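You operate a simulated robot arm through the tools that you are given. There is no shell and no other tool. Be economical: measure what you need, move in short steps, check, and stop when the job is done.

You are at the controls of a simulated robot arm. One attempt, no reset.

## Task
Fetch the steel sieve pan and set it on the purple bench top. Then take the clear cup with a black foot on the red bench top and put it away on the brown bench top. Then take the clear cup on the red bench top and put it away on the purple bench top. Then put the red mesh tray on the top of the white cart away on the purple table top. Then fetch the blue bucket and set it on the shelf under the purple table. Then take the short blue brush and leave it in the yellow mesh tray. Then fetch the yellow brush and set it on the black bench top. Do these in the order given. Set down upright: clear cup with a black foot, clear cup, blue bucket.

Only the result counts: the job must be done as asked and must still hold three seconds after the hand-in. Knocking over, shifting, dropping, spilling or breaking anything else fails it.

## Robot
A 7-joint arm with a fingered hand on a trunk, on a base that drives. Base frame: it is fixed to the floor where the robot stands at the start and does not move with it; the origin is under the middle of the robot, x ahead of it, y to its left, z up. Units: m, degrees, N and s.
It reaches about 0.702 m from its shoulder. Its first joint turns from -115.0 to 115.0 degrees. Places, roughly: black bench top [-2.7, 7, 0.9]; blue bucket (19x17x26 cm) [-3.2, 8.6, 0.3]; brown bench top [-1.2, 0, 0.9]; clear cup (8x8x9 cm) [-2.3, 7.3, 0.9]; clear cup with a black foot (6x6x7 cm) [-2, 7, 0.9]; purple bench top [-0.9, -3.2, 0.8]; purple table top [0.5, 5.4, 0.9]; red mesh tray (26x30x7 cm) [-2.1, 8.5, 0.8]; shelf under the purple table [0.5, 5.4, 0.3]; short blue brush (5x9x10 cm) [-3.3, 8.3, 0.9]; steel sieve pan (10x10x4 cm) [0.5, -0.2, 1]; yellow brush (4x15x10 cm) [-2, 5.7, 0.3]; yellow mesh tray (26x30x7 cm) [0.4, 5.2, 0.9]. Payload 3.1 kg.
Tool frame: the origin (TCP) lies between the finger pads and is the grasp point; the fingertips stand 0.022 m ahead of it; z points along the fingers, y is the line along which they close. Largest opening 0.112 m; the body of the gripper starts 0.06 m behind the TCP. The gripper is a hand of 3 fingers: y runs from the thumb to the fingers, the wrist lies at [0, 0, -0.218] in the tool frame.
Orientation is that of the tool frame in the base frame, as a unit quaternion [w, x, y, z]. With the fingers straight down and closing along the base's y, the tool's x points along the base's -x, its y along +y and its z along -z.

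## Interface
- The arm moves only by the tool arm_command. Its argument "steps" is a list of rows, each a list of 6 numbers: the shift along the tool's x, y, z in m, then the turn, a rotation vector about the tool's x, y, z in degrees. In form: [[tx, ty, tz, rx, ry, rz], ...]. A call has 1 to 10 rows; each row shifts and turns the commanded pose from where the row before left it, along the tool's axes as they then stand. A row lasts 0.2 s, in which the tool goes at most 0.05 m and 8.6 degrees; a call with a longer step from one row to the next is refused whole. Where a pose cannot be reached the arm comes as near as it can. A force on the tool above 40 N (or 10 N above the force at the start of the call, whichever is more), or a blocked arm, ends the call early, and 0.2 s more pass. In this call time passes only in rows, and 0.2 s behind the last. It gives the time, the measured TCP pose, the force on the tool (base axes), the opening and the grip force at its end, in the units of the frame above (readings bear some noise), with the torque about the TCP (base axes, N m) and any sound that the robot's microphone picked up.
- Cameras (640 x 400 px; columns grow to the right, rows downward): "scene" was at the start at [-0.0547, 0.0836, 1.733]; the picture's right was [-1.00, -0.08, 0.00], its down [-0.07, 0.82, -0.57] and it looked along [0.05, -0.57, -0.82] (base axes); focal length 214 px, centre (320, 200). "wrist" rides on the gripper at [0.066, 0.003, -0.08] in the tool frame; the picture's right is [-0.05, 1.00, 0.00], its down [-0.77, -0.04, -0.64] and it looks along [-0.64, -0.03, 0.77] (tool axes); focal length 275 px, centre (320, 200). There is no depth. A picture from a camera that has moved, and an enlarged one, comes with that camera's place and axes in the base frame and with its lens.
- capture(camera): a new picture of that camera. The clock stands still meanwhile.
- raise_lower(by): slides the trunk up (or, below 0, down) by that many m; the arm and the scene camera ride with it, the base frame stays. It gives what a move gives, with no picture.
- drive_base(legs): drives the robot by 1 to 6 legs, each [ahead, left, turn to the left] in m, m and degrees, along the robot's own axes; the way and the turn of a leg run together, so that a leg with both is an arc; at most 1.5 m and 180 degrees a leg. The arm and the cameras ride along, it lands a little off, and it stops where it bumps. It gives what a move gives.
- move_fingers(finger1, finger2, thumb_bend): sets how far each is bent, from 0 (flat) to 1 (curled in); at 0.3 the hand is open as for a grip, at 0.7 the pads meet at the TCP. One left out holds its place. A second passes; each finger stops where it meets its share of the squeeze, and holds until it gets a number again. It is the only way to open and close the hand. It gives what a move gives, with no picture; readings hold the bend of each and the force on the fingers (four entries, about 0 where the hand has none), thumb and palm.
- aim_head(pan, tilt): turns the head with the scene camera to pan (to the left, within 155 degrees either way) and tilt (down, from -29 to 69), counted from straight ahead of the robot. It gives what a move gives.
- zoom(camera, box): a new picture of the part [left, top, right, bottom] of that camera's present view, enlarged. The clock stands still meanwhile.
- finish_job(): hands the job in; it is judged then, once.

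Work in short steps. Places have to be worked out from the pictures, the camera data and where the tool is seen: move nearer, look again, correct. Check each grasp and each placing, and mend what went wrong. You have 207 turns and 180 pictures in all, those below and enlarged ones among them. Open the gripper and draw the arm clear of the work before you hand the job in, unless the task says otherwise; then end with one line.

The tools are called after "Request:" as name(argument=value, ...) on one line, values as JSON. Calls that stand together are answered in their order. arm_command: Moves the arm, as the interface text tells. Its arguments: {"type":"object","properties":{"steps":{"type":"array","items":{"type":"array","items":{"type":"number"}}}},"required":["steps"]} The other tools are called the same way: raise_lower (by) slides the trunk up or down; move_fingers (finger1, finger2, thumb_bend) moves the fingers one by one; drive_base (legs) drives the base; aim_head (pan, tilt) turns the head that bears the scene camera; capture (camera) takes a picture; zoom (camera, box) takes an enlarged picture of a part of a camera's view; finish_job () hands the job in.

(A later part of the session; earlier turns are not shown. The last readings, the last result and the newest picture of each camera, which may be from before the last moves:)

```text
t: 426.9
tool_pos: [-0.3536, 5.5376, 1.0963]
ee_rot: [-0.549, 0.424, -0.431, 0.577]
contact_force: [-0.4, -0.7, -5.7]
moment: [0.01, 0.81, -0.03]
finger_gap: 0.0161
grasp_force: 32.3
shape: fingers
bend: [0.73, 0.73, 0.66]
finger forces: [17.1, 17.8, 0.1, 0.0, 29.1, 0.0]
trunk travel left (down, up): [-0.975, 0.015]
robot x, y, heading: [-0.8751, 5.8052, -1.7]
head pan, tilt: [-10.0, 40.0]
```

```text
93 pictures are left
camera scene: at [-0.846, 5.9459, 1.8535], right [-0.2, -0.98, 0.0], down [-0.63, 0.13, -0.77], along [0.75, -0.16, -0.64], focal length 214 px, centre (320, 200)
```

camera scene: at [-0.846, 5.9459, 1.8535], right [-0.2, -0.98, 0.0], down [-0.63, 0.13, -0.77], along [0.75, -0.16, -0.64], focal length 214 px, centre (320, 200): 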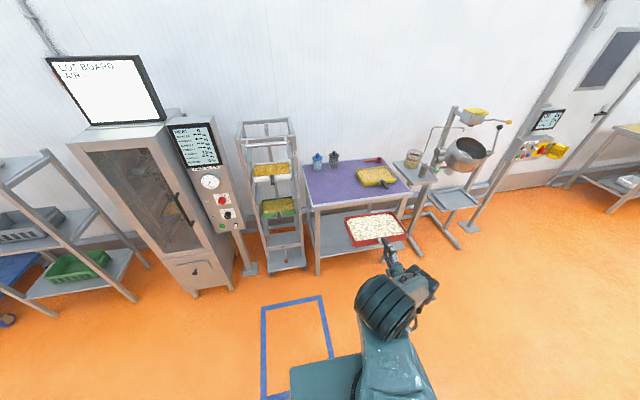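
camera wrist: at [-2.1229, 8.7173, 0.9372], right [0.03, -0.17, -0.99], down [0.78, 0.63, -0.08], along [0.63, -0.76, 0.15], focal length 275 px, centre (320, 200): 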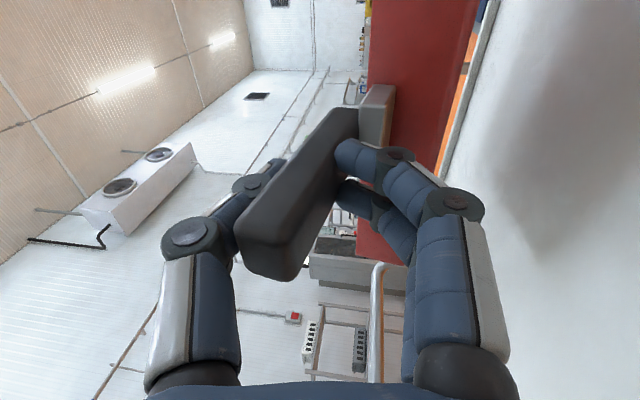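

Aligned roughly; correcting heading and driving up to the table with the tray high.

Request:
drive_base(legs=[[0, 0.02, 1.7], [0.545, 0, 0]])

Request:
aim_head(pan=-15, tilt=50)

Request:
capture(camera="scene")

```text
t: 430.4
tool_pos: [0.1954, 5.5773, 1.0967]
ee_rot: [-0.559, 0.432, -0.424, 0.567]
contact_force: [-0.8, -0.4, -5.2]
moment: [0.0, 0.83, 0.0]
finger_gap: 0.0162
grasp_force: 31.1
shape: fingers
bend: [0.73, 0.73, 0.66]
finger forces: [16.9, 17.4, 0.0, 0.0, 28.7, 0.0]
trunk travel left (down, up): [-0.975, 0.015]
robot x, y, heading: [-0.3367, 5.8251, 0.2]
head pan, tilt: [-10.0, 40.0]
```

```text
t: 431.1
tool_pos: [0.1957, 5.578, 1.096]
ee_rot: [-0.558, 0.432, -0.424, 0.567]
contact_force: [-0.2, -0.2, -5.7]
moment: [0.0, 0.81, 0.01]
finger_gap: 0.0162
grasp_force: 31.3
shape: fingers
bend: [0.73, 0.73, 0.66]
finger forces: [17.0, 17.6, 0.0, 0.0, 28.9, 0.1]
trunk travel left (down, up): [-0.975, 0.015]
robot x, y, heading: [-0.3348, 5.8312, 0.6]
head pan, tilt: [-15.0, 50.0]
```

```text
92 pictures are left
camera scene: at [-0.3192, 5.9625, 1.8394], right [-0.25, -0.97, 0.0], down [-0.74, 0.19, -0.64], along [0.62, -0.16, -0.77], focal length 214 px, centre (320, 200)
```

scene: 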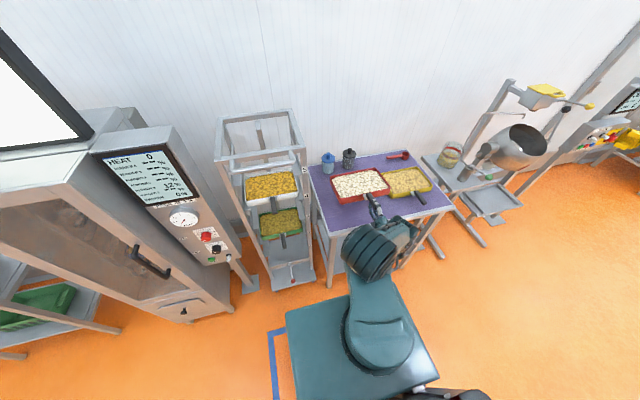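

Request:
arm_command(steps=[[0, 0.008, 0.03, 0, 0, 0], [0, 0.008, 0.03, 0, 0, 0]])

Request:
zoom(camera="scene", box=[290, 130, 470, 256])

Request:
capture(camera="wrist")

```text
t: 431.7
tool_pos: [0.259, 5.5764, 1.0958]
ee_rot: [-0.559, 0.432, -0.425, 0.567]
contact_force: [-0.3, -0.9, -6.2]
moment: [-0.04, 0.87, -0.04]
finger_gap: 0.0164
grasp_force: 32.0
shape: fingers
bend: [0.73, 0.73, 0.66]
finger forces: [17.6, 18.0, 0.0, 0.0, 29.6, 0.0]
trunk travel left (down, up): [-0.975, 0.015]
robot x, y, heading: [-0.3343, 5.8239, 0.3]
head pan, tilt: [-15.0, 50.0]
```

```text
3.17 times, centred on (380, 193) of scene
camera zoom: at [-0.3184, 5.9624, 1.8394], right [-0.25, -0.97, 0.0], down [-0.74, 0.19, -0.64], along [0.62, -0.16, -0.77], focal length 681 px, centre (130, 222)
```

zoom: 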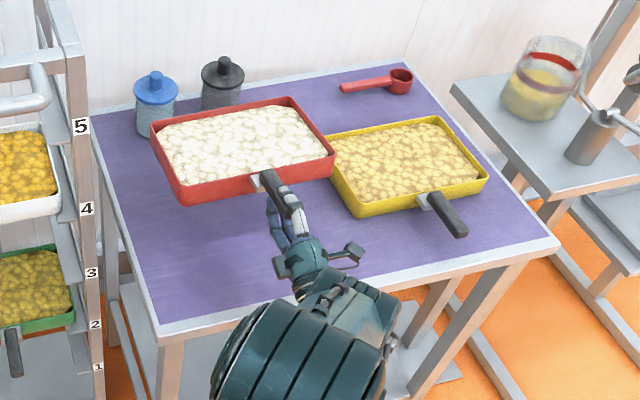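

```text
90 pictures are left
camera wrist: at [0.1822, 5.5122, 1.0724], right [0.27, 0.03, -0.96], down [-0.62, 0.77, -0.15], along [0.74, 0.64, 0.22], focal length 275 px, centre (320, 200)
```

wrist: 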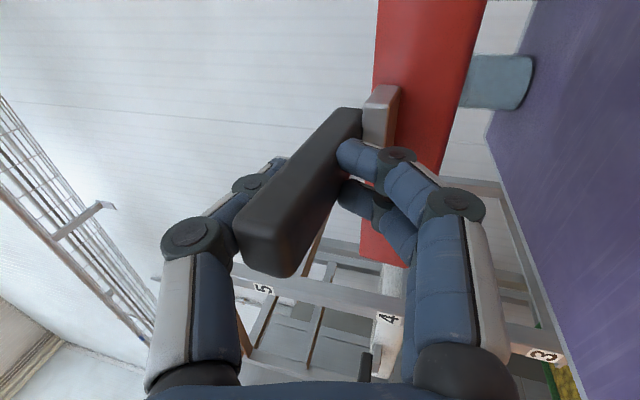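

The tray is over the free left part of the table (x 0.33–0.49, y 5.46–5.72), clear of the yellow tray and jars. Shifting 1.5 cm right and lowering.

Request:
arm_command(steps=[[0.015, 0, 0, 0, 0, 0]])

Request:
raise_lower(by=-0.11)

Request:
zoom(camera="scene", box=[290, 110, 470, 236])

Request:
capture(camera="wrist")

```text
t: 432.1
tool_pos: [0.2581, 5.5615, 1.0974]
ee_rot: [-0.559, 0.432, -0.424, 0.567]
contact_force: [0.3, 0.2, -4.6]
moment: [0.04, 0.79, 0.05]
finger_gap: 0.0163
grasp_force: 31.1
shape: fingers
bend: [0.72, 0.73, 0.66]
finger forces: [16.1, 17.7, 0.0, 0.0, 28.3, 0.0]
trunk travel left (down, up): [-0.975, 0.015]
robot x, y, heading: [-0.3358, 5.8314, 0.3]
head pan, tilt: [-15.0, 50.0]
```

```text
t: 433.5
tool_pos: [0.2591, 5.562, 0.9871]
ee_rot: [-0.559, 0.432, -0.424, 0.567]
contact_force: [-0.1, -0.5, -5.0]
moment: [-0.01, 0.84, -0.04]
finger_gap: 0.0163
grasp_force: 31.5
shape: fingers
bend: [0.72, 0.73, 0.66]
finger forces: [16.9, 17.7, 0.0, 0.1, 29.0, 0.0]
trunk travel left (down, up): [-0.865, 0.125]
robot x, y, heading: [-0.3356, 5.828, 0.3]
head pan, tilt: [-15.0, 50.0]
```

```text
3.17 times, centred on (380, 173) of scene
camera zoom: at [-0.3199, 5.9625, 1.7294], right [-0.25, -0.97, 0.0], down [-0.74, 0.19, -0.64], along [0.62, -0.16, -0.77], focal length 681 px, centre (130, 286)
```

zoom: 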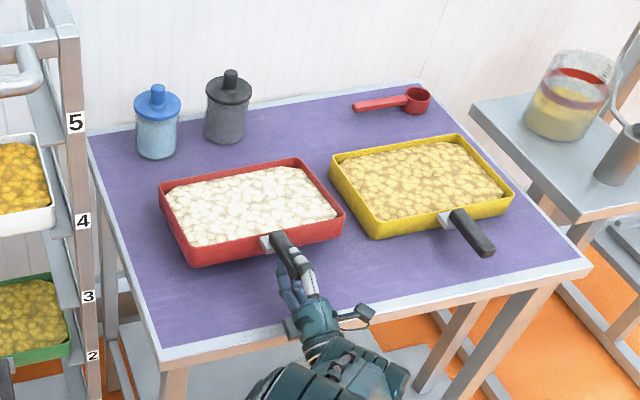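

```text
88 pictures are left
camera wrist: at [0.181, 5.4971, 0.9636], right [0.27, 0.03, -0.96], down [-0.62, 0.77, -0.15], along [0.74, 0.64, 0.22], focal length 275 px, centre (320, 200)
```

wrist: 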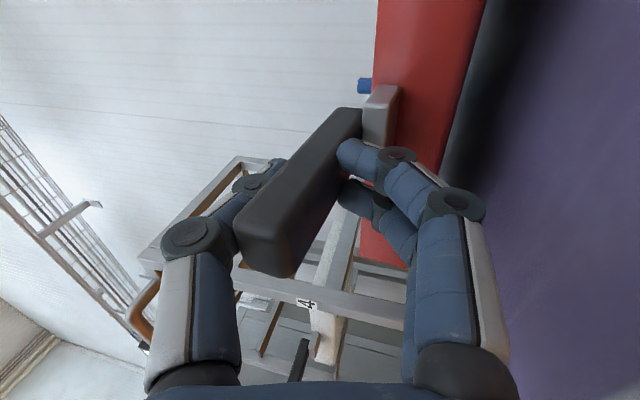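

Request:
arm_command(steps=[[0, 0, 0, -4, 0, 0], [0, 0, 0, -4, 0, 0]])

Request:
raise_lower(by=-0.03)

Request:
capture(camera="wrist")

```text
t: 434.1
tool_pos: [0.2578, 5.5626, 0.9876]
ee_rot: [-0.527, 0.47, -0.462, 0.537]
contact_force: [0.1, 0.2, -3.3]
moment: [0.01, 0.31, -0.02]
finger_gap: 0.0156
grasp_force: 23.5
shape: fingers
bend: [0.72, 0.72, 0.67]
finger forces: [13.4, 12.5, 0.1, 0.0, 22.4, 0.0]
trunk travel left (down, up): [-0.865, 0.125]
robot x, y, heading: [-0.3372, 5.8286, 0.2]
head pan, tilt: [-15.0, 50.0]
```

```text
t: 434.9
tool_pos: [0.2585, 5.5618, 0.9575]
ee_rot: [-0.528, 0.47, -0.462, 0.535]
contact_force: [0.4, -1.0, -3.0]
moment: [0.03, 0.16, 0.01]
finger_gap: 0.0153
grasp_force: 22.9
shape: fingers
bend: [0.71, 0.71, 0.69]
finger forces: [12.3, 11.8, 0.1, 0.1, 20.9, 0.0]
trunk travel left (down, up): [-0.835, 0.155]
robot x, y, heading: [-0.3371, 5.8273, 0.2]
head pan, tilt: [-15.0, 50.0]
```

```text
87 pictures are left
camera wrist: at [0.1782, 5.4972, 0.9449], right [0.13, 0.03, -0.99], down [-0.63, 0.77, -0.06], along [0.76, 0.64, 0.12], focal length 275 px, centre (320, 200)
```

wrist: 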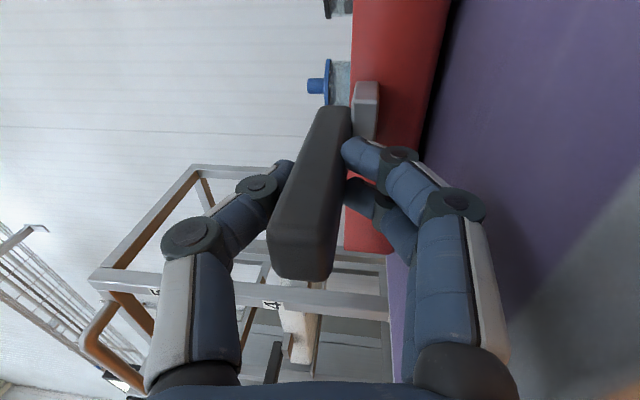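

The far edge rests on the table. Lowering the near side.

Request:
raise_lower(by=-0.012)

Request:
raise_lower(by=-0.008)

Request:
capture(camera="wrist")

```text
t: 435.5
tool_pos: [0.2571, 5.562, 0.9479]
ee_rot: [-0.528, 0.469, -0.46, 0.538]
contact_force: [-0.9, 0.1, 8.1]
moment: [0.02, -0.05, -0.02]
finger_gap: 0.0152
grasp_force: 24.2
shape: fingers
bend: [0.71, 0.71, 0.69]
finger forces: [9.6, 12.2, 0.0, 0.0, 26.2, 0.0]
trunk travel left (down, up): [-0.823, 0.167]
robot x, y, heading: [-0.3365, 5.8266, 0.2]
head pan, tilt: [-15.0, 50.0]
```

```text
t: 436.0
tool_pos: [0.2557, 5.5628, 0.9439]
ee_rot: [-0.529, 0.469, -0.456, 0.541]
contact_force: [8.1, -3.9, 38.1]
moment: [-0.19, 0.45, 0.1]
finger_gap: 0.015
grasp_force: 46.7
shape: fingers
bend: [0.68, 0.68, 0.67]
finger forces: [29.2, 33.6, 0.0, 0.0, 29.8, 0.0]
trunk travel left (down, up): [-0.815, 0.175]
robot x, y, heading: [-0.3336, 5.8252, 0.3]
head pan, tilt: [-15.0, 50.0]
```

```text
86 pictures are left
camera wrist: at [0.1758, 5.4972, 0.9306], right [0.14, 0.02, -0.99], down [-0.63, 0.77, -0.07], along [0.76, 0.64, 0.13], focal length 275 px, centre (320, 200)
```

wrist: 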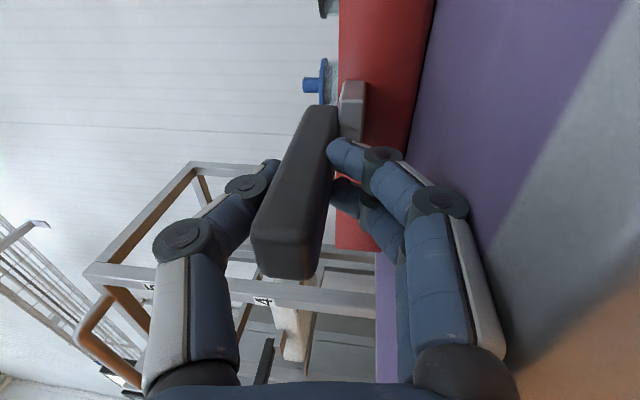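

Now pressing on the table. Ease up 6 mm and release.

Request:
raise_lower(by=0.007)

Request:
move_fingers(finger1=0.62, finger2=0.62, thumb_bend=0.45)

Request:
capture(camera="wrist")

```text
t: 436.6
tool_pos: [0.2562, 5.5629, 0.9447]
ee_rot: [-0.527, 0.47, -0.463, 0.536]
contact_force: [1.6, -3.9, 14.6]
moment: [-0.07, -0.03, 0.03]
finger_gap: 0.0152
grasp_force: 26.1
shape: fingers
bend: [0.69, 0.69, 0.68]
finger forces: [12.8, 15.3, 0.1, 0.0, 24.9, 0.0]
trunk travel left (down, up): [-0.822, 0.168]
robot x, y, heading: [-0.3351, 5.8281, 0.3]
head pan, tilt: [-15.0, 50.0]
```

```text
t: 437.6
tool_pos: [0.2571, 5.5635, 0.9454]
ee_rot: [-0.527, 0.47, -0.462, 0.536]
contact_force: [-2.2, 0.7, 5.8]
moment: [0.03, 0.23, 0.01]
finger_gap: 0.0425
grasp_force: 3.5
shape: fingers
bend: [0.63, 0.63, 0.45]
finger forces: [3.0, 3.9, 0.0, 0.0, 0.0, 0.0]
trunk travel left (down, up): [-0.822, 0.168]
robot x, y, heading: [-0.3348, 5.826, 0.4]
head pan, tilt: [-15.0, 50.0]
```

```text
85 pictures are left
camera wrist: at [0.1767, 5.498, 0.9328], right [0.13, 0.03, -0.99], down [-0.63, 0.77, -0.06], along [0.76, 0.64, 0.12], focal length 275 px, centre (320, 200)
```

wrist: 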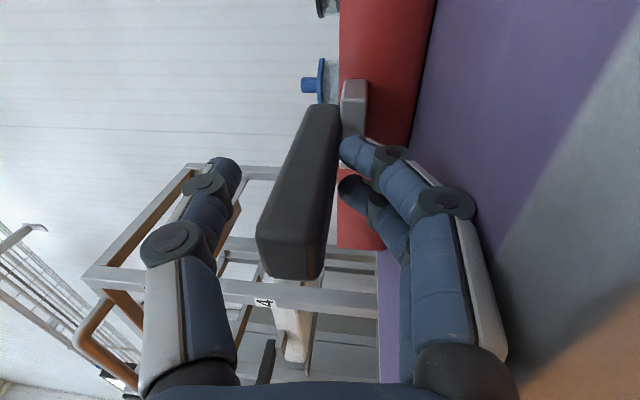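

Thumb is free. I'll back the hand straight out, along the handle.

Request:
arm_command(steps=[[0, -0.006, -0.02, 0, 0, 0], [0, -0.006, -0.0396, 0, 0, 0], [0, -0.0056, -0.0396, 0, 0, 0], [0, -0.0056, -0.0396, 0, 0, 0]])

Request:
zoom(camera="scene", box=[290, 90, 470, 216])

```text
t: 438.6
tool_pos: [0.1148, 5.5627, 0.9504]
ee_rot: [-0.528, 0.469, -0.461, 0.537]
contact_force: [-1.1, -0.1, 0.1]
moment: [-0.02, 0.03, 0.01]
finger_gap: 0.0449
grasp_force: 0.0
shape: fingers
bend: [0.62, 0.62, 0.45]
finger forces: [0.0, 0.0, 0.0, 0.0, 0.1, 0.1]
trunk travel left (down, up): [-0.822, 0.168]
robot x, y, heading: [-0.3359, 5.8288, 0.5]
head pan, tilt: [-15.0, 50.0]
```

```text
3.17 times, centred on (380, 153) of scene
camera zoom: at [-0.3233, 5.9619, 1.6865], right [-0.25, -0.97, 0.0], down [-0.74, 0.19, -0.64], along [0.62, -0.16, -0.77], focal length 681 px, centre (130, 349)
```

zoom: 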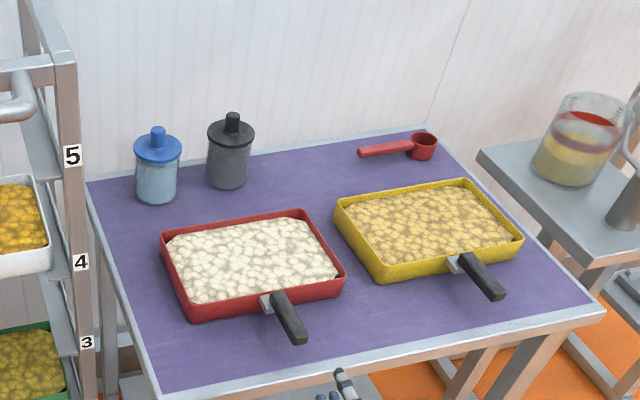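

The red tray sits flat on the purple table. Next, the bucket; first I back off and inspect the shelf under this table.

Request:
drive_base(legs=[[-0.65, 0, -0.5]])

Request:
aim_head(pan=-15, tilt=45)

Request:
zoom(camera="scene", box=[280, 120, 460, 246])

```text
t: 442.2
tool_pos: [-0.5336, 5.5583, 0.9505]
ee_rot: [-0.525, 0.468, -0.463, 0.539]
contact_force: [-0.1, 0.5, 0.1]
moment: [0.0, 0.01, -0.01]
finger_gap: 0.0448
grasp_force: 0.0
shape: fingers
bend: [0.62, 0.62, 0.45]
finger forces: [0.0, 0.1, 0.0, 0.0, 0.0, 0.0]
trunk travel left (down, up): [-0.822, 0.168]
robot x, y, heading: [-0.9816, 5.8257, -0.2]
head pan, tilt: [-15.0, 50.0]
```

```text
t: 442.9
tool_pos: [-0.5325, 5.5582, 0.9497]
ee_rot: [-0.526, 0.468, -0.463, 0.539]
contact_force: [0.0, 0.2, 0.5]
moment: [-0.01, -0.01, 0.01]
finger_gap: 0.0449
grasp_force: 0.0
shape: fingers
bend: [0.62, 0.62, 0.45]
finger forces: [0.0, 0.0, 0.0, 0.0, 0.0, 0.0]
trunk travel left (down, up): [-0.822, 0.168]
robot x, y, heading: [-0.981, 5.8232, -0.3]
head pan, tilt: [-15.0, 45.0]
```

```text
3.17 times, centred on (370, 183) of scene
camera zoom: at [-0.9638, 5.9612, 1.6933], right [-0.26, -0.96, 0.0], down [-0.68, 0.19, -0.71], along [0.68, -0.19, -0.71], focal length 681 px, centre (161, 254)
```

zoom: 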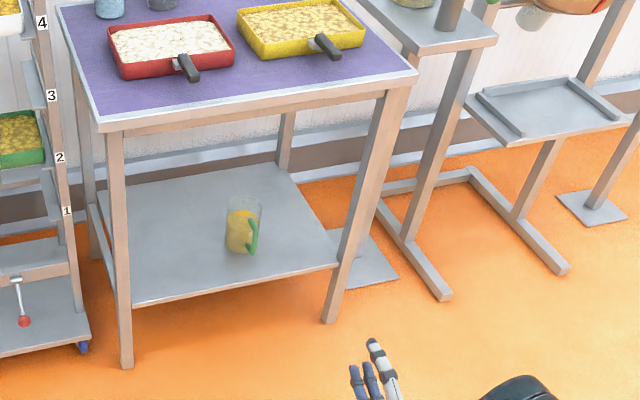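

The shelf's left half is free; target around (0.36,5.58). Now driving to the bucket's stand for a look.

Request:
drive_base(legs=[[0, 0, 90], [1.5, 0, 0], [1.5, 0, 0], [0.5, 0, 0], [0, 0, 90], [0.9, 0, 0]])

Request:
aim_head(pan=20, tilt=35)

Request:
capture(camera="scene")

```text
t: 471.9
tool_pos: [-2.3426, 9.5521, 0.9499]
ee_rot: [0.531, -0.456, -0.475, 0.533]
contact_force: [0.4, 0.2, -0.9]
moment: [0.02, 0.02, -0.03]
finger_gap: 0.0449
grasp_force: 0.0
shape: fingers
bend: [0.62, 0.62, 0.45]
finger forces: [0.0, 0.1, 0.2, 0.0, 0.1, 0.0]
trunk travel left (down, up): [-0.822, 0.168]
robot x, y, heading: [-1.8878, 9.2955, -178.5]
head pan, tilt: [-15.0, 45.0]
```

```text
t: 472.9
tool_pos: [-2.3421, 9.5518, 0.9495]
ee_rot: [0.531, -0.456, -0.475, 0.533]
contact_force: [0.5, 0.0, -0.5]
moment: [0.01, 0.0, -0.01]
finger_gap: 0.045
grasp_force: 0.1
shape: fingers
bend: [0.62, 0.62, 0.45]
finger forces: [0.1, 0.1, 0.0, 0.0, 0.0, 0.1]
trunk travel left (down, up): [-0.822, 0.168]
robot x, y, heading: [-1.884, 9.2983, -178.5]
head pan, tilt: [20.0, 35.0]
```

```text
82 pictures are left
camera scene: at [-1.9032, 9.1165, 1.7081], right [-0.37, 0.93, 0.0], down [0.53, 0.21, -0.82], along [-0.76, -0.3, -0.57], focal length 214 px, centre (320, 200)
```

scene: 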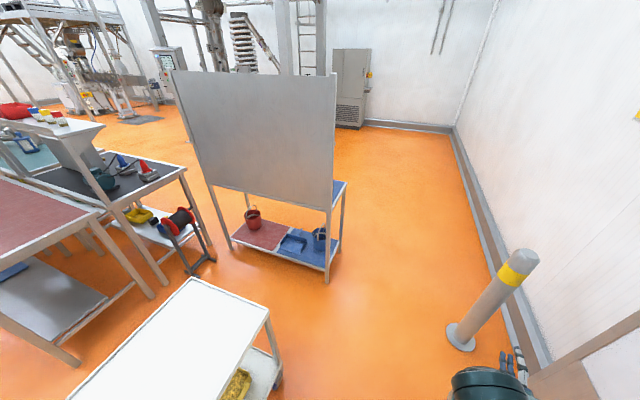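

Request:
zoom(camera="scene", box=[190, 150, 370, 300])

```text
2.67 times, centred on (280, 225) of scene
camera zoom: at [-1.9032, 9.1165, 1.7081], right [-0.37, 0.93, 0.0], down [0.53, 0.21, -0.82], along [-0.76, -0.3, -0.57], focal length 572 px, centre (427, 133)
```

zoom: 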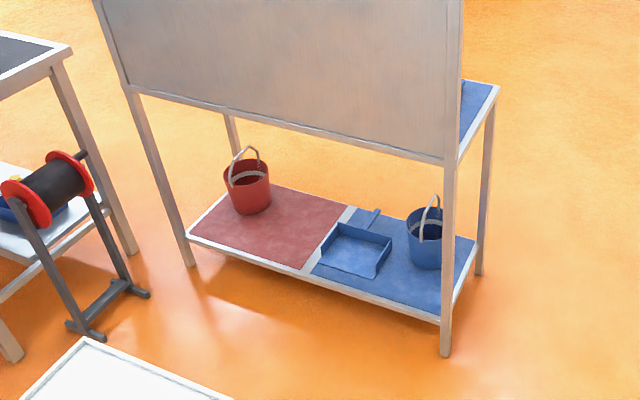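

The bucket stands near (-3.18,8.61), shelf z≈0.19, its bail bar running along x. I'll approach from the +y end, facing -y: turn, then strafe over.

Request:
drive_base(legs=[[0, 0, 88.5], [-0.08, 0, 0], [0, -1.03, 0]])

Request:
aim_head(pan=-10, tilt=60)

Request:
capture(camera="scene")

```text
t: 482.7
tool_pos: [-3.1899, 8.9118, 0.9501]
ee_rot: [0.003, 0.008, -0.659, 0.752]
contact_force: [0.4, 0.5, -0.8]
moment: [-0.01, -0.03, -0.03]
finger_gap: 0.0452
grasp_force: 0.0
shape: fingers
bend: [0.62, 0.62, 0.45]
finger forces: [0.1, 0.0, 0.0, 0.0, 0.0, 0.0]
trunk travel left (down, up): [-0.822, 0.168]
robot x, y, heading: [-2.9283, 9.3648, -89.2]
head pan, tilt: [20.0, 35.0]
```

```text
t: 483.7
tool_pos: [-3.1885, 8.9107, 0.9507]
ee_rot: [0.004, 0.009, -0.659, 0.752]
contact_force: [0.3, -0.1, -0.7]
moment: [0.0, 0.02, -0.01]
finger_gap: 0.0452
grasp_force: 0.1
shape: fingers
bend: [0.62, 0.62, 0.45]
finger forces: [0.1, 0.1, 0.0, 0.0, 0.1, 0.0]
trunk travel left (down, up): [-0.822, 0.168]
robot x, y, heading: [-2.9293, 9.3678, -89.5]
head pan, tilt: [-10.0, 60.0]
```

```text
80 pictures are left
camera scene: at [-2.7877, 9.3639, 1.6739], right [-0.99, 0.16, 0.0], down [0.14, 0.85, -0.5], along [-0.08, -0.49, -0.87], focal length 214 px, centre (320, 200)
```

scene: 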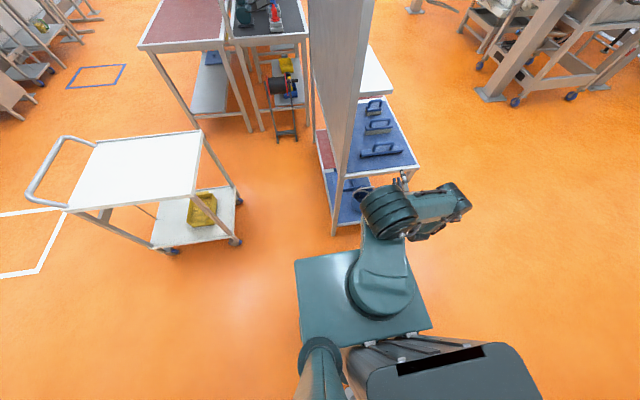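

Request:
zoom(camera="scene", box=[310, 70, 450, 210])

Request:
raise_lower(by=-0.47)

Request:
capture(camera="wrist")

```text
2.86 times, centred on (380, 140) of scene
camera zoom: at [-2.7877, 9.3639, 1.6739], right [-0.99, 0.16, 0.0], down [0.14, 0.85, -0.5], along [-0.08, -0.49, -0.87], focal length 613 px, centre (149, 371)
```

zoom: 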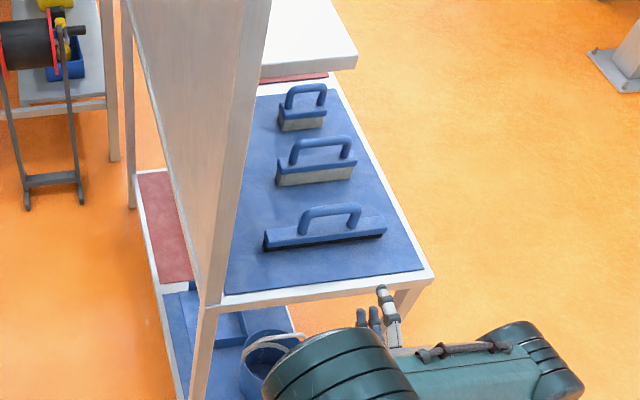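

```text
refused: -0.47 is not a number from -0.4 to 0.4
```

```text
78 pictures are left
camera wrist: at [-3.2564, 8.9913, 0.9376], right [0.03, -0.13, -0.99], down [0.77, 0.64, -0.06], along [0.64, -0.76, 0.12], focal length 275 px, centre (320, 200)
```

wrist: 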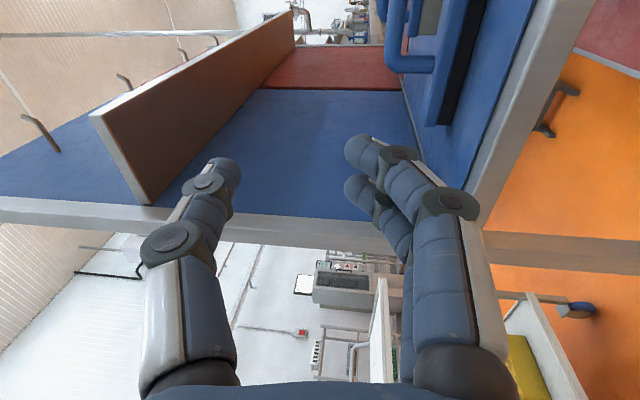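

I see three blue brushes on top, the short one farthest. Now lowering the trunk to bucket-handle height.

Request:
raise_lower(by=-0.4)

Request:
raise_lower(by=-0.07)

Request:
capture(camera="wrist")

Request:
aim_head(pan=-20, tilt=50)

Request:
capture(camera="scene")

```text
t: 487.5
tool_pos: [-3.1889, 8.9117, 0.5503]
ee_rot: [0.003, 0.009, -0.658, 0.753]
contact_force: [-0.1, 0.2, 0.3]
moment: [-0.01, 0.0, 0.0]
finger_gap: 0.0452
grasp_force: 0.1
shape: fingers
bend: [0.62, 0.62, 0.45]
finger forces: [0.0, 0.1, 0.0, 0.0, 0.0, 0.0]
trunk travel left (down, up): [-0.422, 0.568]
robot x, y, heading: [-2.933, 9.3679, -89.0]
head pan, tilt: [-10.0, 60.0]
```

```text
t: 488.6
tool_pos: [-3.1877, 8.9109, 0.4801]
ee_rot: [0.003, 0.009, -0.659, 0.753]
contact_force: [0.2, 0.0, -0.3]
moment: [-0.02, 0.0, -0.01]
finger_gap: 0.0449
grasp_force: 0.0
shape: fingers
bend: [0.62, 0.62, 0.45]
finger forces: [0.1, 0.0, 0.0, 0.0, 0.0, 0.1]
trunk travel left (down, up): [-0.352, 0.638]
robot x, y, heading: [-2.9317, 9.3651, -89.0]
head pan, tilt: [-10.0, 60.0]
```

```text
77 pictures are left
camera wrist: at [-3.2565, 8.9913, 0.4676], right [0.03, -0.13, -0.99], down [0.77, 0.64, -0.06], along [0.64, -0.76, 0.12], focal length 275 px, centre (320, 200)
```

wrist: 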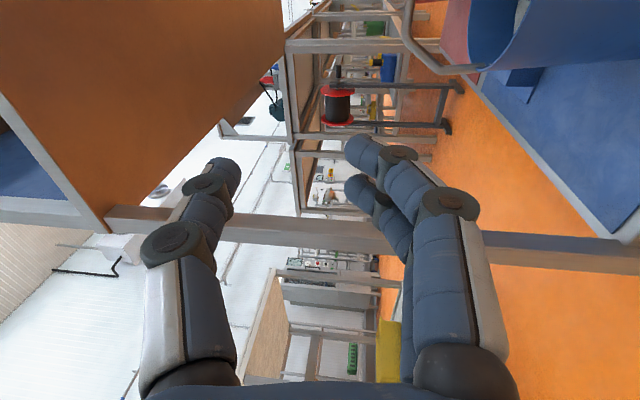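

```text
t: 489.3
tool_pos: [-3.1893, 8.912, 0.481]
ee_rot: [0.003, 0.009, -0.659, 0.752]
contact_force: [0.1, 0.6, 0.3]
moment: [0.01, -0.02, 0.02]
finger_gap: 0.0448
grasp_force: 0.1
shape: fingers
bend: [0.62, 0.62, 0.45]
finger forces: [0.0, 0.0, 0.0, 0.0, 0.1, 0.1]
trunk travel left (down, up): [-0.352, 0.638]
robot x, y, heading: [-2.929, 9.3635, -89.1]
head pan, tilt: [-20.0, 50.0]
```

```text
76 pictures are left
camera scene: at [-2.8023, 9.3571, 1.2164], right [-0.94, 0.33, 0.0], down [0.25, 0.72, -0.64], along [-0.21, -0.61, -0.77], focal length 214 px, centre (320, 200)
```

scene: 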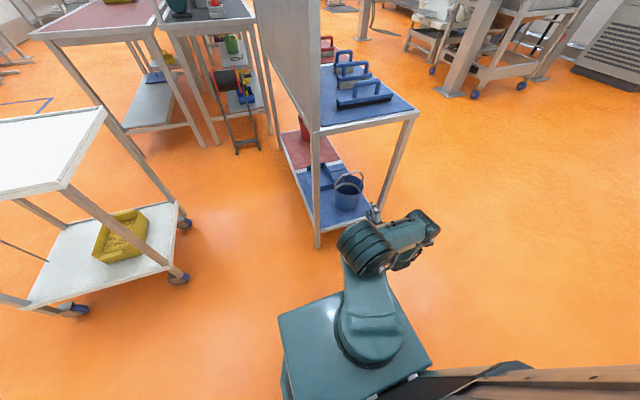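

Request:
zoom(camera="scene", box=[290, 130, 430, 270])

```text
2.86 times, centred on (360, 200) of scene
camera zoom: at [-2.8023, 9.3571, 1.2164], right [-0.94, 0.33, 0.0], down [0.25, 0.72, -0.64], along [-0.21, -0.61, -0.77], focal length 613 px, centre (206, 200)
```

zoom: 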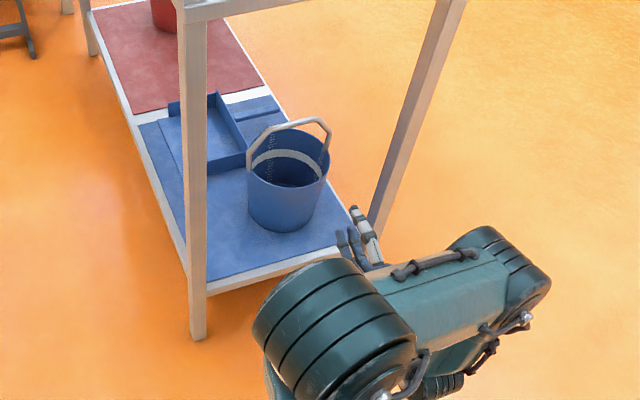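

Bucket at about (-3.224,8.635) with the bail bar at z≈0.445. I'll level the hand and drive in slightly, aligned in x.

Request:
arm_command(steps=[[0, 0, 0, -7, 0, 0]])

Request:
raise_lower(by=-0.04)

Request:
drive_base(legs=[[0.13, -0.028, -0.9]])

Request:
capture(camera="wrist")

Request:
zoom(camera="scene", box=[290, 130, 430, 270])

```text
t: 489.7
tool_pos: [-3.1892, 8.9111, 0.4796]
ee_rot: [0.003, 0.008, -0.704, 0.71]
contact_force: [-0.1, -0.7, -0.3]
moment: [0.02, 0.02, 0.01]
finger_gap: 0.0451
grasp_force: 0.0
shape: fingers
bend: [0.62, 0.62, 0.45]
finger forces: [0.0, 0.1, 0.1, 0.0, 0.1, 0.0]
trunk travel left (down, up): [-0.352, 0.638]
robot x, y, heading: [-2.9285, 9.3653, -89.0]
head pan, tilt: [-20.0, 50.0]
```

```text
t: 490.5
tool_pos: [-3.189, 8.911, 0.4398]
ee_rot: [0.004, 0.009, -0.704, 0.711]
contact_force: [0.0, -0.5, 0.0]
moment: [0.01, -0.02, 0.01]
finger_gap: 0.0454
grasp_force: 0.1
shape: fingers
bend: [0.62, 0.62, 0.45]
finger forces: [0.0, 0.0, 0.1, 0.0, 0.0, 0.0]
trunk travel left (down, up): [-0.312, 0.678]
robot x, y, heading: [-2.9296, 9.3644, -89.2]
head pan, tilt: [-20.0, 50.0]
```

```text
t: 491.8
tool_pos: [-3.2224, 8.7854, 0.4396]
ee_rot: [0.009, 0.003, -0.703, 0.711]
contact_force: [0.1, 0.8, 0.1]
moment: [0.0, 0.01, 0.0]
finger_gap: 0.0452
grasp_force: 0.1
shape: fingers
bend: [0.62, 0.62, 0.45]
finger forces: [0.1, 0.0, 0.0, 0.0, 0.0, 0.0]
trunk travel left (down, up): [-0.312, 0.678]
robot x, y, heading: [-2.9546, 9.2322, -90.0]
head pan, tilt: [-20.0, 50.0]
```

```text
74 pictures are left
camera wrist: at [-3.289, 8.8671, 0.4373], right [0.03, -0.01, -1.0], down [0.78, 0.63, 0.02], along [0.63, -0.78, 0.03], focal length 275 px, centre (320, 200)
```

wrist: 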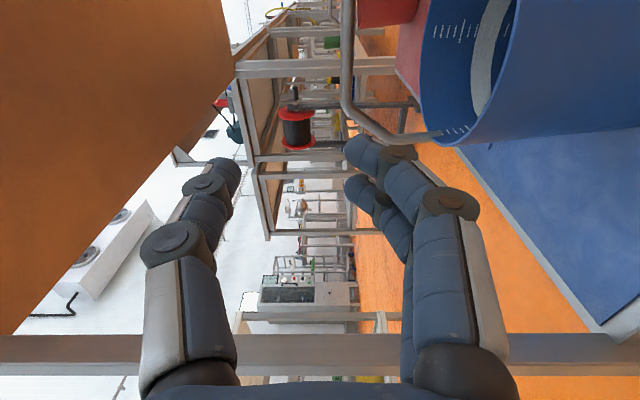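

```text
2.86 times, centred on (360, 200) of scene
camera zoom: at [-2.8298, 9.2248, 1.1764], right [-0.94, 0.34, 0.0], down [0.26, 0.72, -0.64], along [-0.22, -0.6, -0.77], focal length 613 px, centre (206, 200)
```

zoom: 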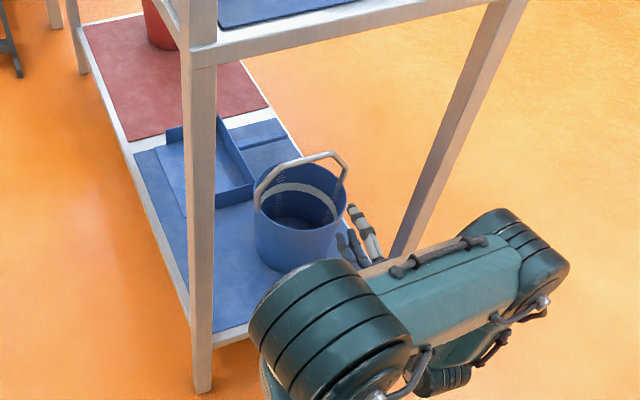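

The bail's top bar is around (-3.233,8.634), z≈0.417. I'll pitch the hand down 24° so the knuckles clear the rim, lower to match, and check.

Request:
arm_command(steps=[[0.005, 0, 0, -8, 0, 0], [0.005, 0, 0, -8, 0, 0], [0, 0, 0, -8, 0, 0], [0, -0.016, 0.0366, 0, 0, 0], [0, -0.012, 0.0274, 0, 0, 0]])

Request:
raise_lower(by=-0.03)

Request:
capture(camera="wrist")

Request:
zoom(camera="scene", box=[290, 130, 430, 270])

```text
t: 493.0
tool_pos: [-3.2338, 8.7145, 0.4394]
ee_rot: [-0.01, -0.001, 0.836, -0.548]
contact_force: [0.1, 0.4, 0.4]
moment: [0.01, -0.02, -0.02]
finger_gap: 0.0449
grasp_force: 0.1
shape: fingers
bend: [0.62, 0.62, 0.45]
finger forces: [0.0, 0.0, 0.0, 0.1, 0.0, 0.0]
trunk travel left (down, up): [-0.312, 0.678]
robot x, y, heading: [-2.9538, 9.2355, -90.0]
head pan, tilt: [-20.0, 50.0]
```

```text
t: 493.8
tool_pos: [-3.2319, 8.715, 0.4108]
ee_rot: [-0.009, -0.001, 0.836, -0.549]
contact_force: [-0.1, 0.3, 0.2]
moment: [-0.02, -0.01, 0.0]
finger_gap: 0.0452
grasp_force: 0.1
shape: fingers
bend: [0.62, 0.62, 0.45]
finger forces: [0.0, 0.0, 0.2, 0.1, 0.0, 0.1]
trunk travel left (down, up): [-0.282, 0.708]
robot x, y, heading: [-2.9531, 9.2354, -90.0]
head pan, tilt: [-20.0, 50.0]
```

```text
72 pictures are left
camera wrist: at [-3.2984, 8.7916, 0.4405], right [0.03, 0.4, -0.92], down [0.78, 0.56, 0.27], along [0.62, -0.72, -0.29], focal length 275 px, centre (320, 200)
```

wrist: 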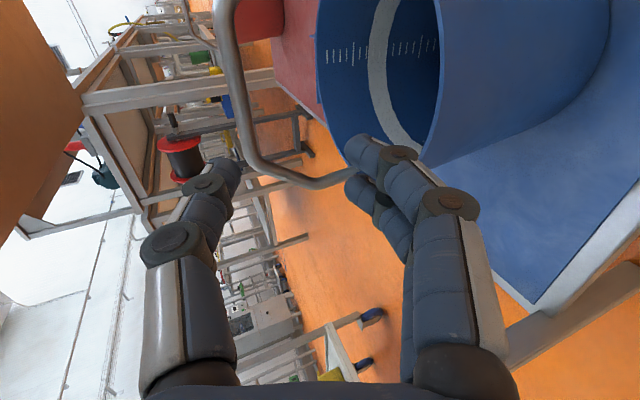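

```text
2.86 times, centred on (360, 200) of scene
camera zoom: at [-2.8298, 9.2248, 1.1463], right [-0.94, 0.34, 0.0], down [0.26, 0.72, -0.64], along [-0.22, -0.6, -0.77], focal length 613 px, centre (206, 200)
```

zoom: 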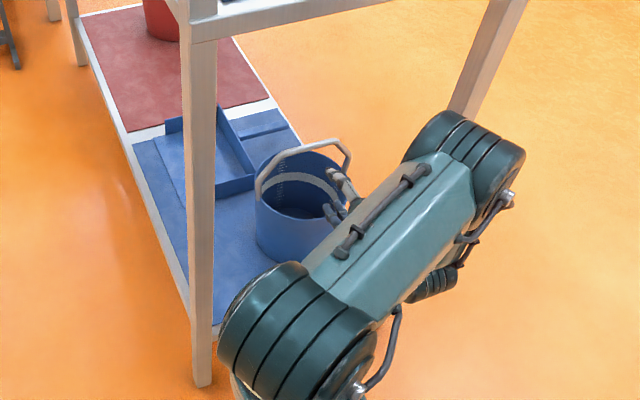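

Bar sits at z≈0.42 between thumb and fingers. Advancing 8 cm.

Request:
arm_command(steps=[[0, -0.0106, 0.0247, 0, 0, 0], [0, -0.0106, 0.0247, 0, 0, 0], [0, -0.0106, 0.0247, 0, 0, 0]])

Request:
capture(camera="wrist")

```text
t: 494.6
tool_pos: [-3.2338, 8.6347, 0.4114]
ee_rot: [-0.01, -0.001, 0.836, -0.548]
contact_force: [-0.4, -0.5, 0.9]
moment: [-0.01, -0.01, -0.02]
finger_gap: 0.0449
grasp_force: 0.0
shape: fingers
bend: [0.62, 0.62, 0.45]
finger forces: [0.0, 0.0, 0.1, 0.0, 0.0, 0.0]
trunk travel left (down, up): [-0.282, 0.708]
robot x, y, heading: [-2.9572, 9.2372, -90.0]
head pan, tilt: [-20.0, 50.0]
```

```text
70 pictures are left
camera wrist: at [-3.2988, 8.711, 0.4408], right [0.03, 0.4, -0.92], down [0.78, 0.56, 0.27], along [0.62, -0.73, -0.29], focal length 275 px, centre (320, 200)
```

wrist: 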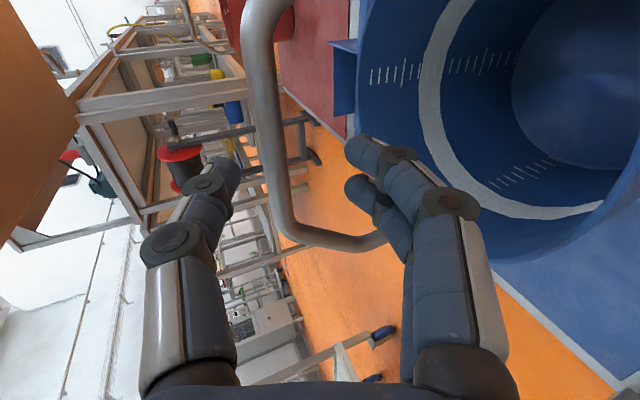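

The bar lies between thumb and fingers. Closing.

Request:
move_fingers(finger1=0.85, finger2=0.85, thumb_bend=0.85)

Request:
capture(camera="wrist")

```text
t: 495.6
tool_pos: [-3.2329, 8.6351, 0.4102]
ee_rot: [-0.01, -0.001, 0.836, -0.549]
contact_force: [0.0, -0.2, 0.0]
moment: [-0.01, 0.0, 0.01]
finger_gap: 0.0018
grasp_force: 0.0
shape: fingers
bend: [0.85, 0.85, 0.77]
finger forces: [0.0, 0.0, 0.0, 0.0, 0.0, 0.0]
trunk travel left (down, up): [-0.282, 0.708]
robot x, y, heading: [-2.9612, 9.2354, -90.0]
head pan, tilt: [-20.0, 50.0]
```

```text
69 pictures are left
camera wrist: at [-3.2986, 8.7113, 0.4407], right [0.03, 0.4, -0.92], down [0.78, 0.56, 0.27], along [0.62, -0.72, -0.29], focal length 275 px, centre (320, 200)
```

wrist: 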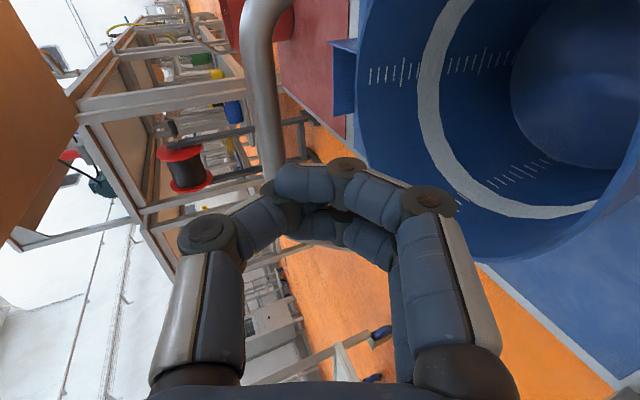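

No grip force reads, though the hand has closed around the bar's place. A tiny lift shows whether the bail is caught.

Request:
raise_lower(by=0.02)

Request:
capture(camera="wrist")

```text
t: 496.2
tool_pos: [-3.2327, 8.6353, 0.4301]
ee_rot: [-0.009, -0.001, 0.836, -0.549]
contact_force: [0.4, 0.6, 0.1]
moment: [-0.02, 0.0, -0.03]
finger_gap: 0.0018
grasp_force: 0.1
shape: fingers
bend: [0.85, 0.85, 0.77]
finger forces: [0.0, 0.0, 0.0, 0.0, 0.1, 0.0]
trunk travel left (down, up): [-0.302, 0.688]
robot x, y, heading: [-2.955, 9.2342, -89.9]
head pan, tilt: [-20.0, 50.0]
```

```text
68 pictures are left
camera wrist: at [-3.2986, 8.7113, 0.4607], right [0.03, 0.4, -0.92], down [0.78, 0.56, 0.27], along [0.62, -0.72, -0.29], focal length 275 px, centre (320, 200)
```

wrist: 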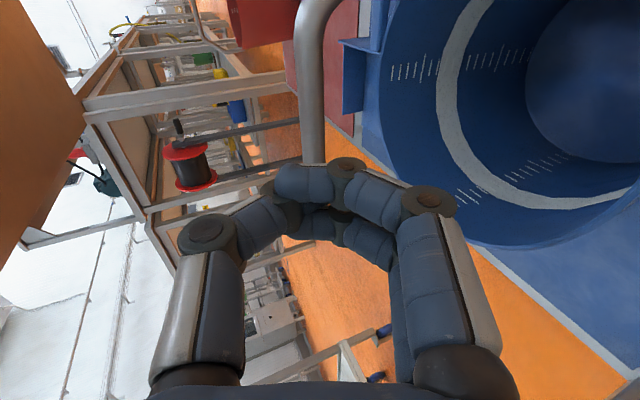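

The bar is actually about 3 cm further, near y≈8.606, z≈0.422. Backing off, reopening, lowering and advancing deeper.

Request:
arm_command(steps=[[0, 0.0106, -0.0247, 0, 0, 0], [0, 0.0053, -0.012, 0, 0, 0]])

Request:
move_fingers(finger1=0.6, finger2=0.6, thumb_bend=0.43)

Request:
raise_lower(by=-0.022)

Request:
arm_command(steps=[[0, -0.0106, 0.0247, 0, 0, 0], [0, -0.0106, 0.0247, 0, 0, 0], [0, -0.007, 0.016, 0, 0, 0]])

Request:
capture(camera="wrist")

```text
t: 496.8
tool_pos: [-3.2325, 8.6742, 0.4294]
ee_rot: [-0.009, -0.002, 0.835, -0.55]
contact_force: [-0.2, 0.0, -0.3]
moment: [-0.03, 0.01, -0.02]
finger_gap: 0.0021
grasp_force: 0.0
shape: fingers
bend: [0.85, 0.85, 0.77]
finger forces: [0.0, 0.1, 0.0, 0.0, 0.0, 0.0]
trunk travel left (down, up): [-0.302, 0.688]
robot x, y, heading: [-2.9587, 9.2355, -90.4]
head pan, tilt: [-20.0, 50.0]
```

```text
t: 497.8
tool_pos: [-3.2327, 8.6747, 0.4306]
ee_rot: [-0.009, -0.001, 0.836, -0.549]
contact_force: [-0.3, -0.5, -0.2]
moment: [-0.03, -0.01, -0.03]
finger_gap: 0.0507
grasp_force: 0.1
shape: fingers
bend: [0.6, 0.6, 0.43]
finger forces: [0.0, 0.0, 0.1, 0.1, 0.0, 0.0]
trunk travel left (down, up): [-0.302, 0.688]
robot x, y, heading: [-2.9562, 9.233, -89.7]
head pan, tilt: [-20.0, 50.0]
```

```text
t: 498.5
tool_pos: [-3.2332, 8.675, 0.4075]
ee_rot: [-0.01, -0.001, 0.836, -0.549]
contact_force: [0.0, -0.9, 0.3]
moment: [-0.02, 0.0, 0.01]
finger_gap: 0.0507
grasp_force: 0.0
shape: fingers
bend: [0.6, 0.6, 0.43]
finger forces: [0.1, 0.1, 0.0, 0.0, 0.0, 0.0]
trunk travel left (down, up): [-0.28, 0.71]
robot x, y, heading: [-2.9547, 9.2352, -90.2]
head pan, tilt: [-20.0, 50.0]
```

```text
t: 499.3
tool_pos: [-3.2335, 8.6022, 0.4081]
ee_rot: [-0.01, -0.002, 0.836, -0.548]
contact_force: [0.2, 0.4, 0.4]
moment: [0.01, -0.04, -0.04]
finger_gap: 0.0505
grasp_force: 0.0
shape: fingers
bend: [0.6, 0.6, 0.43]
finger forces: [0.1, 0.0, 0.0, 0.0, 0.0, 0.1]
trunk travel left (down, up): [-0.28, 0.71]
robot x, y, heading: [-2.9514, 9.233, -89.8]
head pan, tilt: [-20.0, 50.0]
```

```text
67 pictures are left
camera wrist: at [-3.2982, 8.6801, 0.4384], right [0.03, 0.4, -0.92], down [0.78, 0.56, 0.27], along [0.62, -0.73, -0.29], focal length 275 px, centre (320, 200)
```

wrist: 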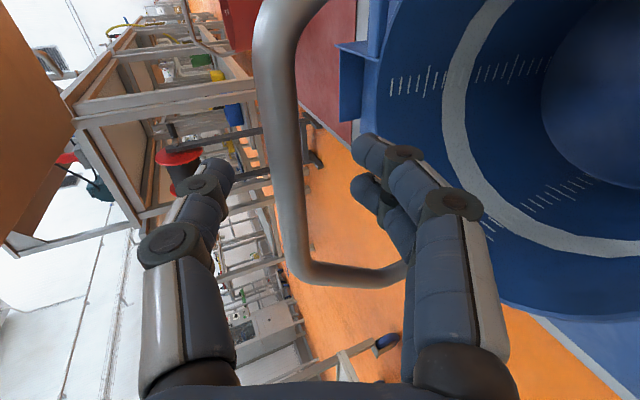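

Request:
move_fingers(finger1=0.85, finger2=0.85, thumb_bend=0.85)

Request:
capture(camera="wrist")

```text
t: 500.3
tool_pos: [-3.2321, 8.6032, 0.408]
ee_rot: [-0.01, -0.001, 0.836, -0.549]
contact_force: [0.4, -0.6, 0.6]
moment: [0.04, -0.05, 0.0]
finger_gap: 0.0011
grasp_force: 0.1
shape: fingers
bend: [0.85, 0.85, 0.76]
finger forces: [0.0, 0.0, 0.0, 0.1, 0.0, 0.0]
trunk travel left (down, up): [-0.28, 0.71]
robot x, y, heading: [-2.9559, 9.233, -90.0]
head pan, tilt: [-20.0, 50.0]
```

```text
66 pictures are left
camera wrist: at [-3.2981, 8.6801, 0.4387], right [0.03, 0.4, -0.92], down [0.78, 0.56, 0.27], along [0.62, -0.72, -0.29], focal length 275 px, centre (320, 200)
```

wrist: 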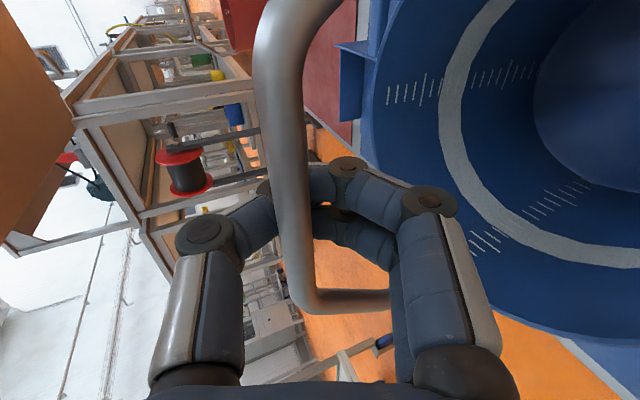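

Now the bar is inside the loop, too near the palm. Reopen, retreat 1.5 cm, and close so the pads clamp it.

Request:
move_fingers(finger1=0.6, finger2=0.6, thumb_bend=0.43)

Request:
arm_command(steps=[[0, 0.0065, -0.015, 0, 0, 0]])

Request:
move_fingers(finger1=0.72, finger2=0.72, thumb_bend=0.8)

Request:
capture(camera="wrist")

```text
t: 501.3
tool_pos: [-3.2315, 8.6035, 0.408]
ee_rot: [-0.009, 0.0, 0.836, -0.549]
contact_force: [0.4, 0.1, 0.6]
moment: [0.0, 0.0, -0.03]
finger_gap: 0.0504
grasp_force: 0.1
shape: fingers
bend: [0.6, 0.6, 0.43]
finger forces: [0.0, 0.0, 0.0, 0.0, 0.0, 0.0]
trunk travel left (down, up): [-0.28, 0.71]
robot x, y, heading: [-2.9543, 9.2344, -90.1]
head pan, tilt: [-20.0, 50.0]
```

```text
t: 501.7
tool_pos: [-3.2323, 8.6193, 0.4087]
ee_rot: [-0.009, -0.002, 0.837, -0.548]
contact_force: [0.3, -0.4, -0.3]
moment: [0.01, 0.01, 0.01]
finger_gap: 0.0504
grasp_force: 0.1
shape: fingers
bend: [0.6, 0.6, 0.43]
finger forces: [0.1, 0.0, 0.0, 0.1, 0.1, 0.0]
trunk travel left (down, up): [-0.28, 0.71]
robot x, y, heading: [-2.9554, 9.2377, -89.9]
head pan, tilt: [-20.0, 50.0]
```

```text
t: 502.7
tool_pos: [-3.2323, 8.6203, 0.4118]
ee_rot: [-0.01, -0.003, 0.834, -0.552]
contact_force: [1.3, -7.3, 26.3]
moment: [-0.48, -0.01, 0.04]
finger_gap: 0.0137
grasp_force: 12.6
shape: fingers
bend: [0.72, 0.72, 0.66]
finger forces: [0.0, 0.0, 0.1, 0.0, 24.3, 0.0]
trunk travel left (down, up): [-0.28, 0.71]
robot x, y, heading: [-2.9576, 9.2332, -89.9]
head pan, tilt: [-20.0, 50.0]
```

```text
65 pictures are left
camera wrist: at [-3.298, 8.6966, 0.4419], right [0.03, 0.39, -0.92], down [0.78, 0.57, 0.27], along [0.62, -0.73, -0.29], focal length 275 px, centre (320, 200)
```

wrist: 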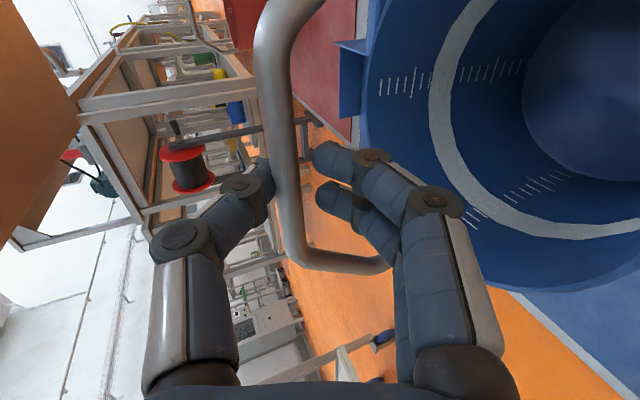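

The thumb now bears on the bar. Raise a little and close the fingers onto it from below.

Request:
raise_lower(by=0.012)

Request:
move_fingers(finger1=0.95, finger2=0.95)

Request:
capture(camera="wrist")

```text
t: 503.3
tool_pos: [-3.2333, 8.6208, 0.4193]
ee_rot: [-0.01, -0.001, 0.836, -0.549]
contact_force: [0.2, -3.5, 11.6]
moment: [-0.22, -0.01, 0.03]
finger_gap: 0.0079
grasp_force: 9.3
shape: fingers
bend: [0.72, 0.72, 0.68]
finger forces: [1.9, 1.6, 0.1, 0.1, 15.3, 0.1]
trunk travel left (down, up): [-0.292, 0.698]
robot x, y, heading: [-2.9567, 9.2379, -90.1]
head pan, tilt: [-20.0, 50.0]
```

```text
t: 504.3
tool_pos: [-3.2322, 8.6196, 0.4182]
ee_rot: [-0.009, -0.001, 0.836, -0.548]
contact_force: [-0.9, 0.2, 0.3]
moment: [-0.09, 0.0, -0.04]
finger_gap: 0.0103
grasp_force: 0.7
shape: fingers
bend: [0.93, 0.93, 0.77]
finger forces: [1.1, 1.1, 0.0, 0.0, 0.0, 0.1]
trunk travel left (down, up): [-0.292, 0.698]
robot x, y, heading: [-2.9552, 9.2307, -89.8]
head pan, tilt: [-20.0, 50.0]
```

```text
64 pictures are left
camera wrist: at [-3.2984, 8.6964, 0.4501], right [0.03, 0.4, -0.92], down [0.78, 0.56, 0.27], along [0.62, -0.72, -0.29], focal length 275 px, centre (320, 200)
```

wrist: 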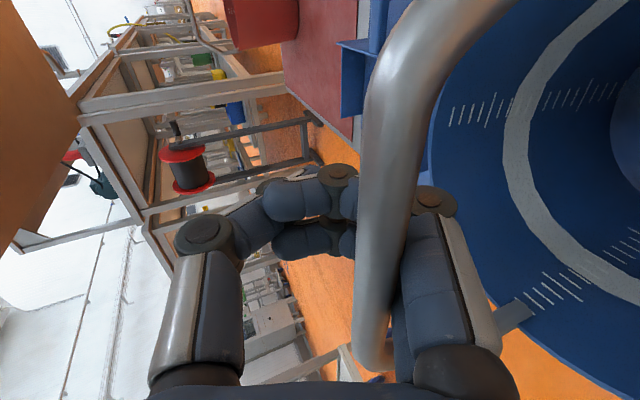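

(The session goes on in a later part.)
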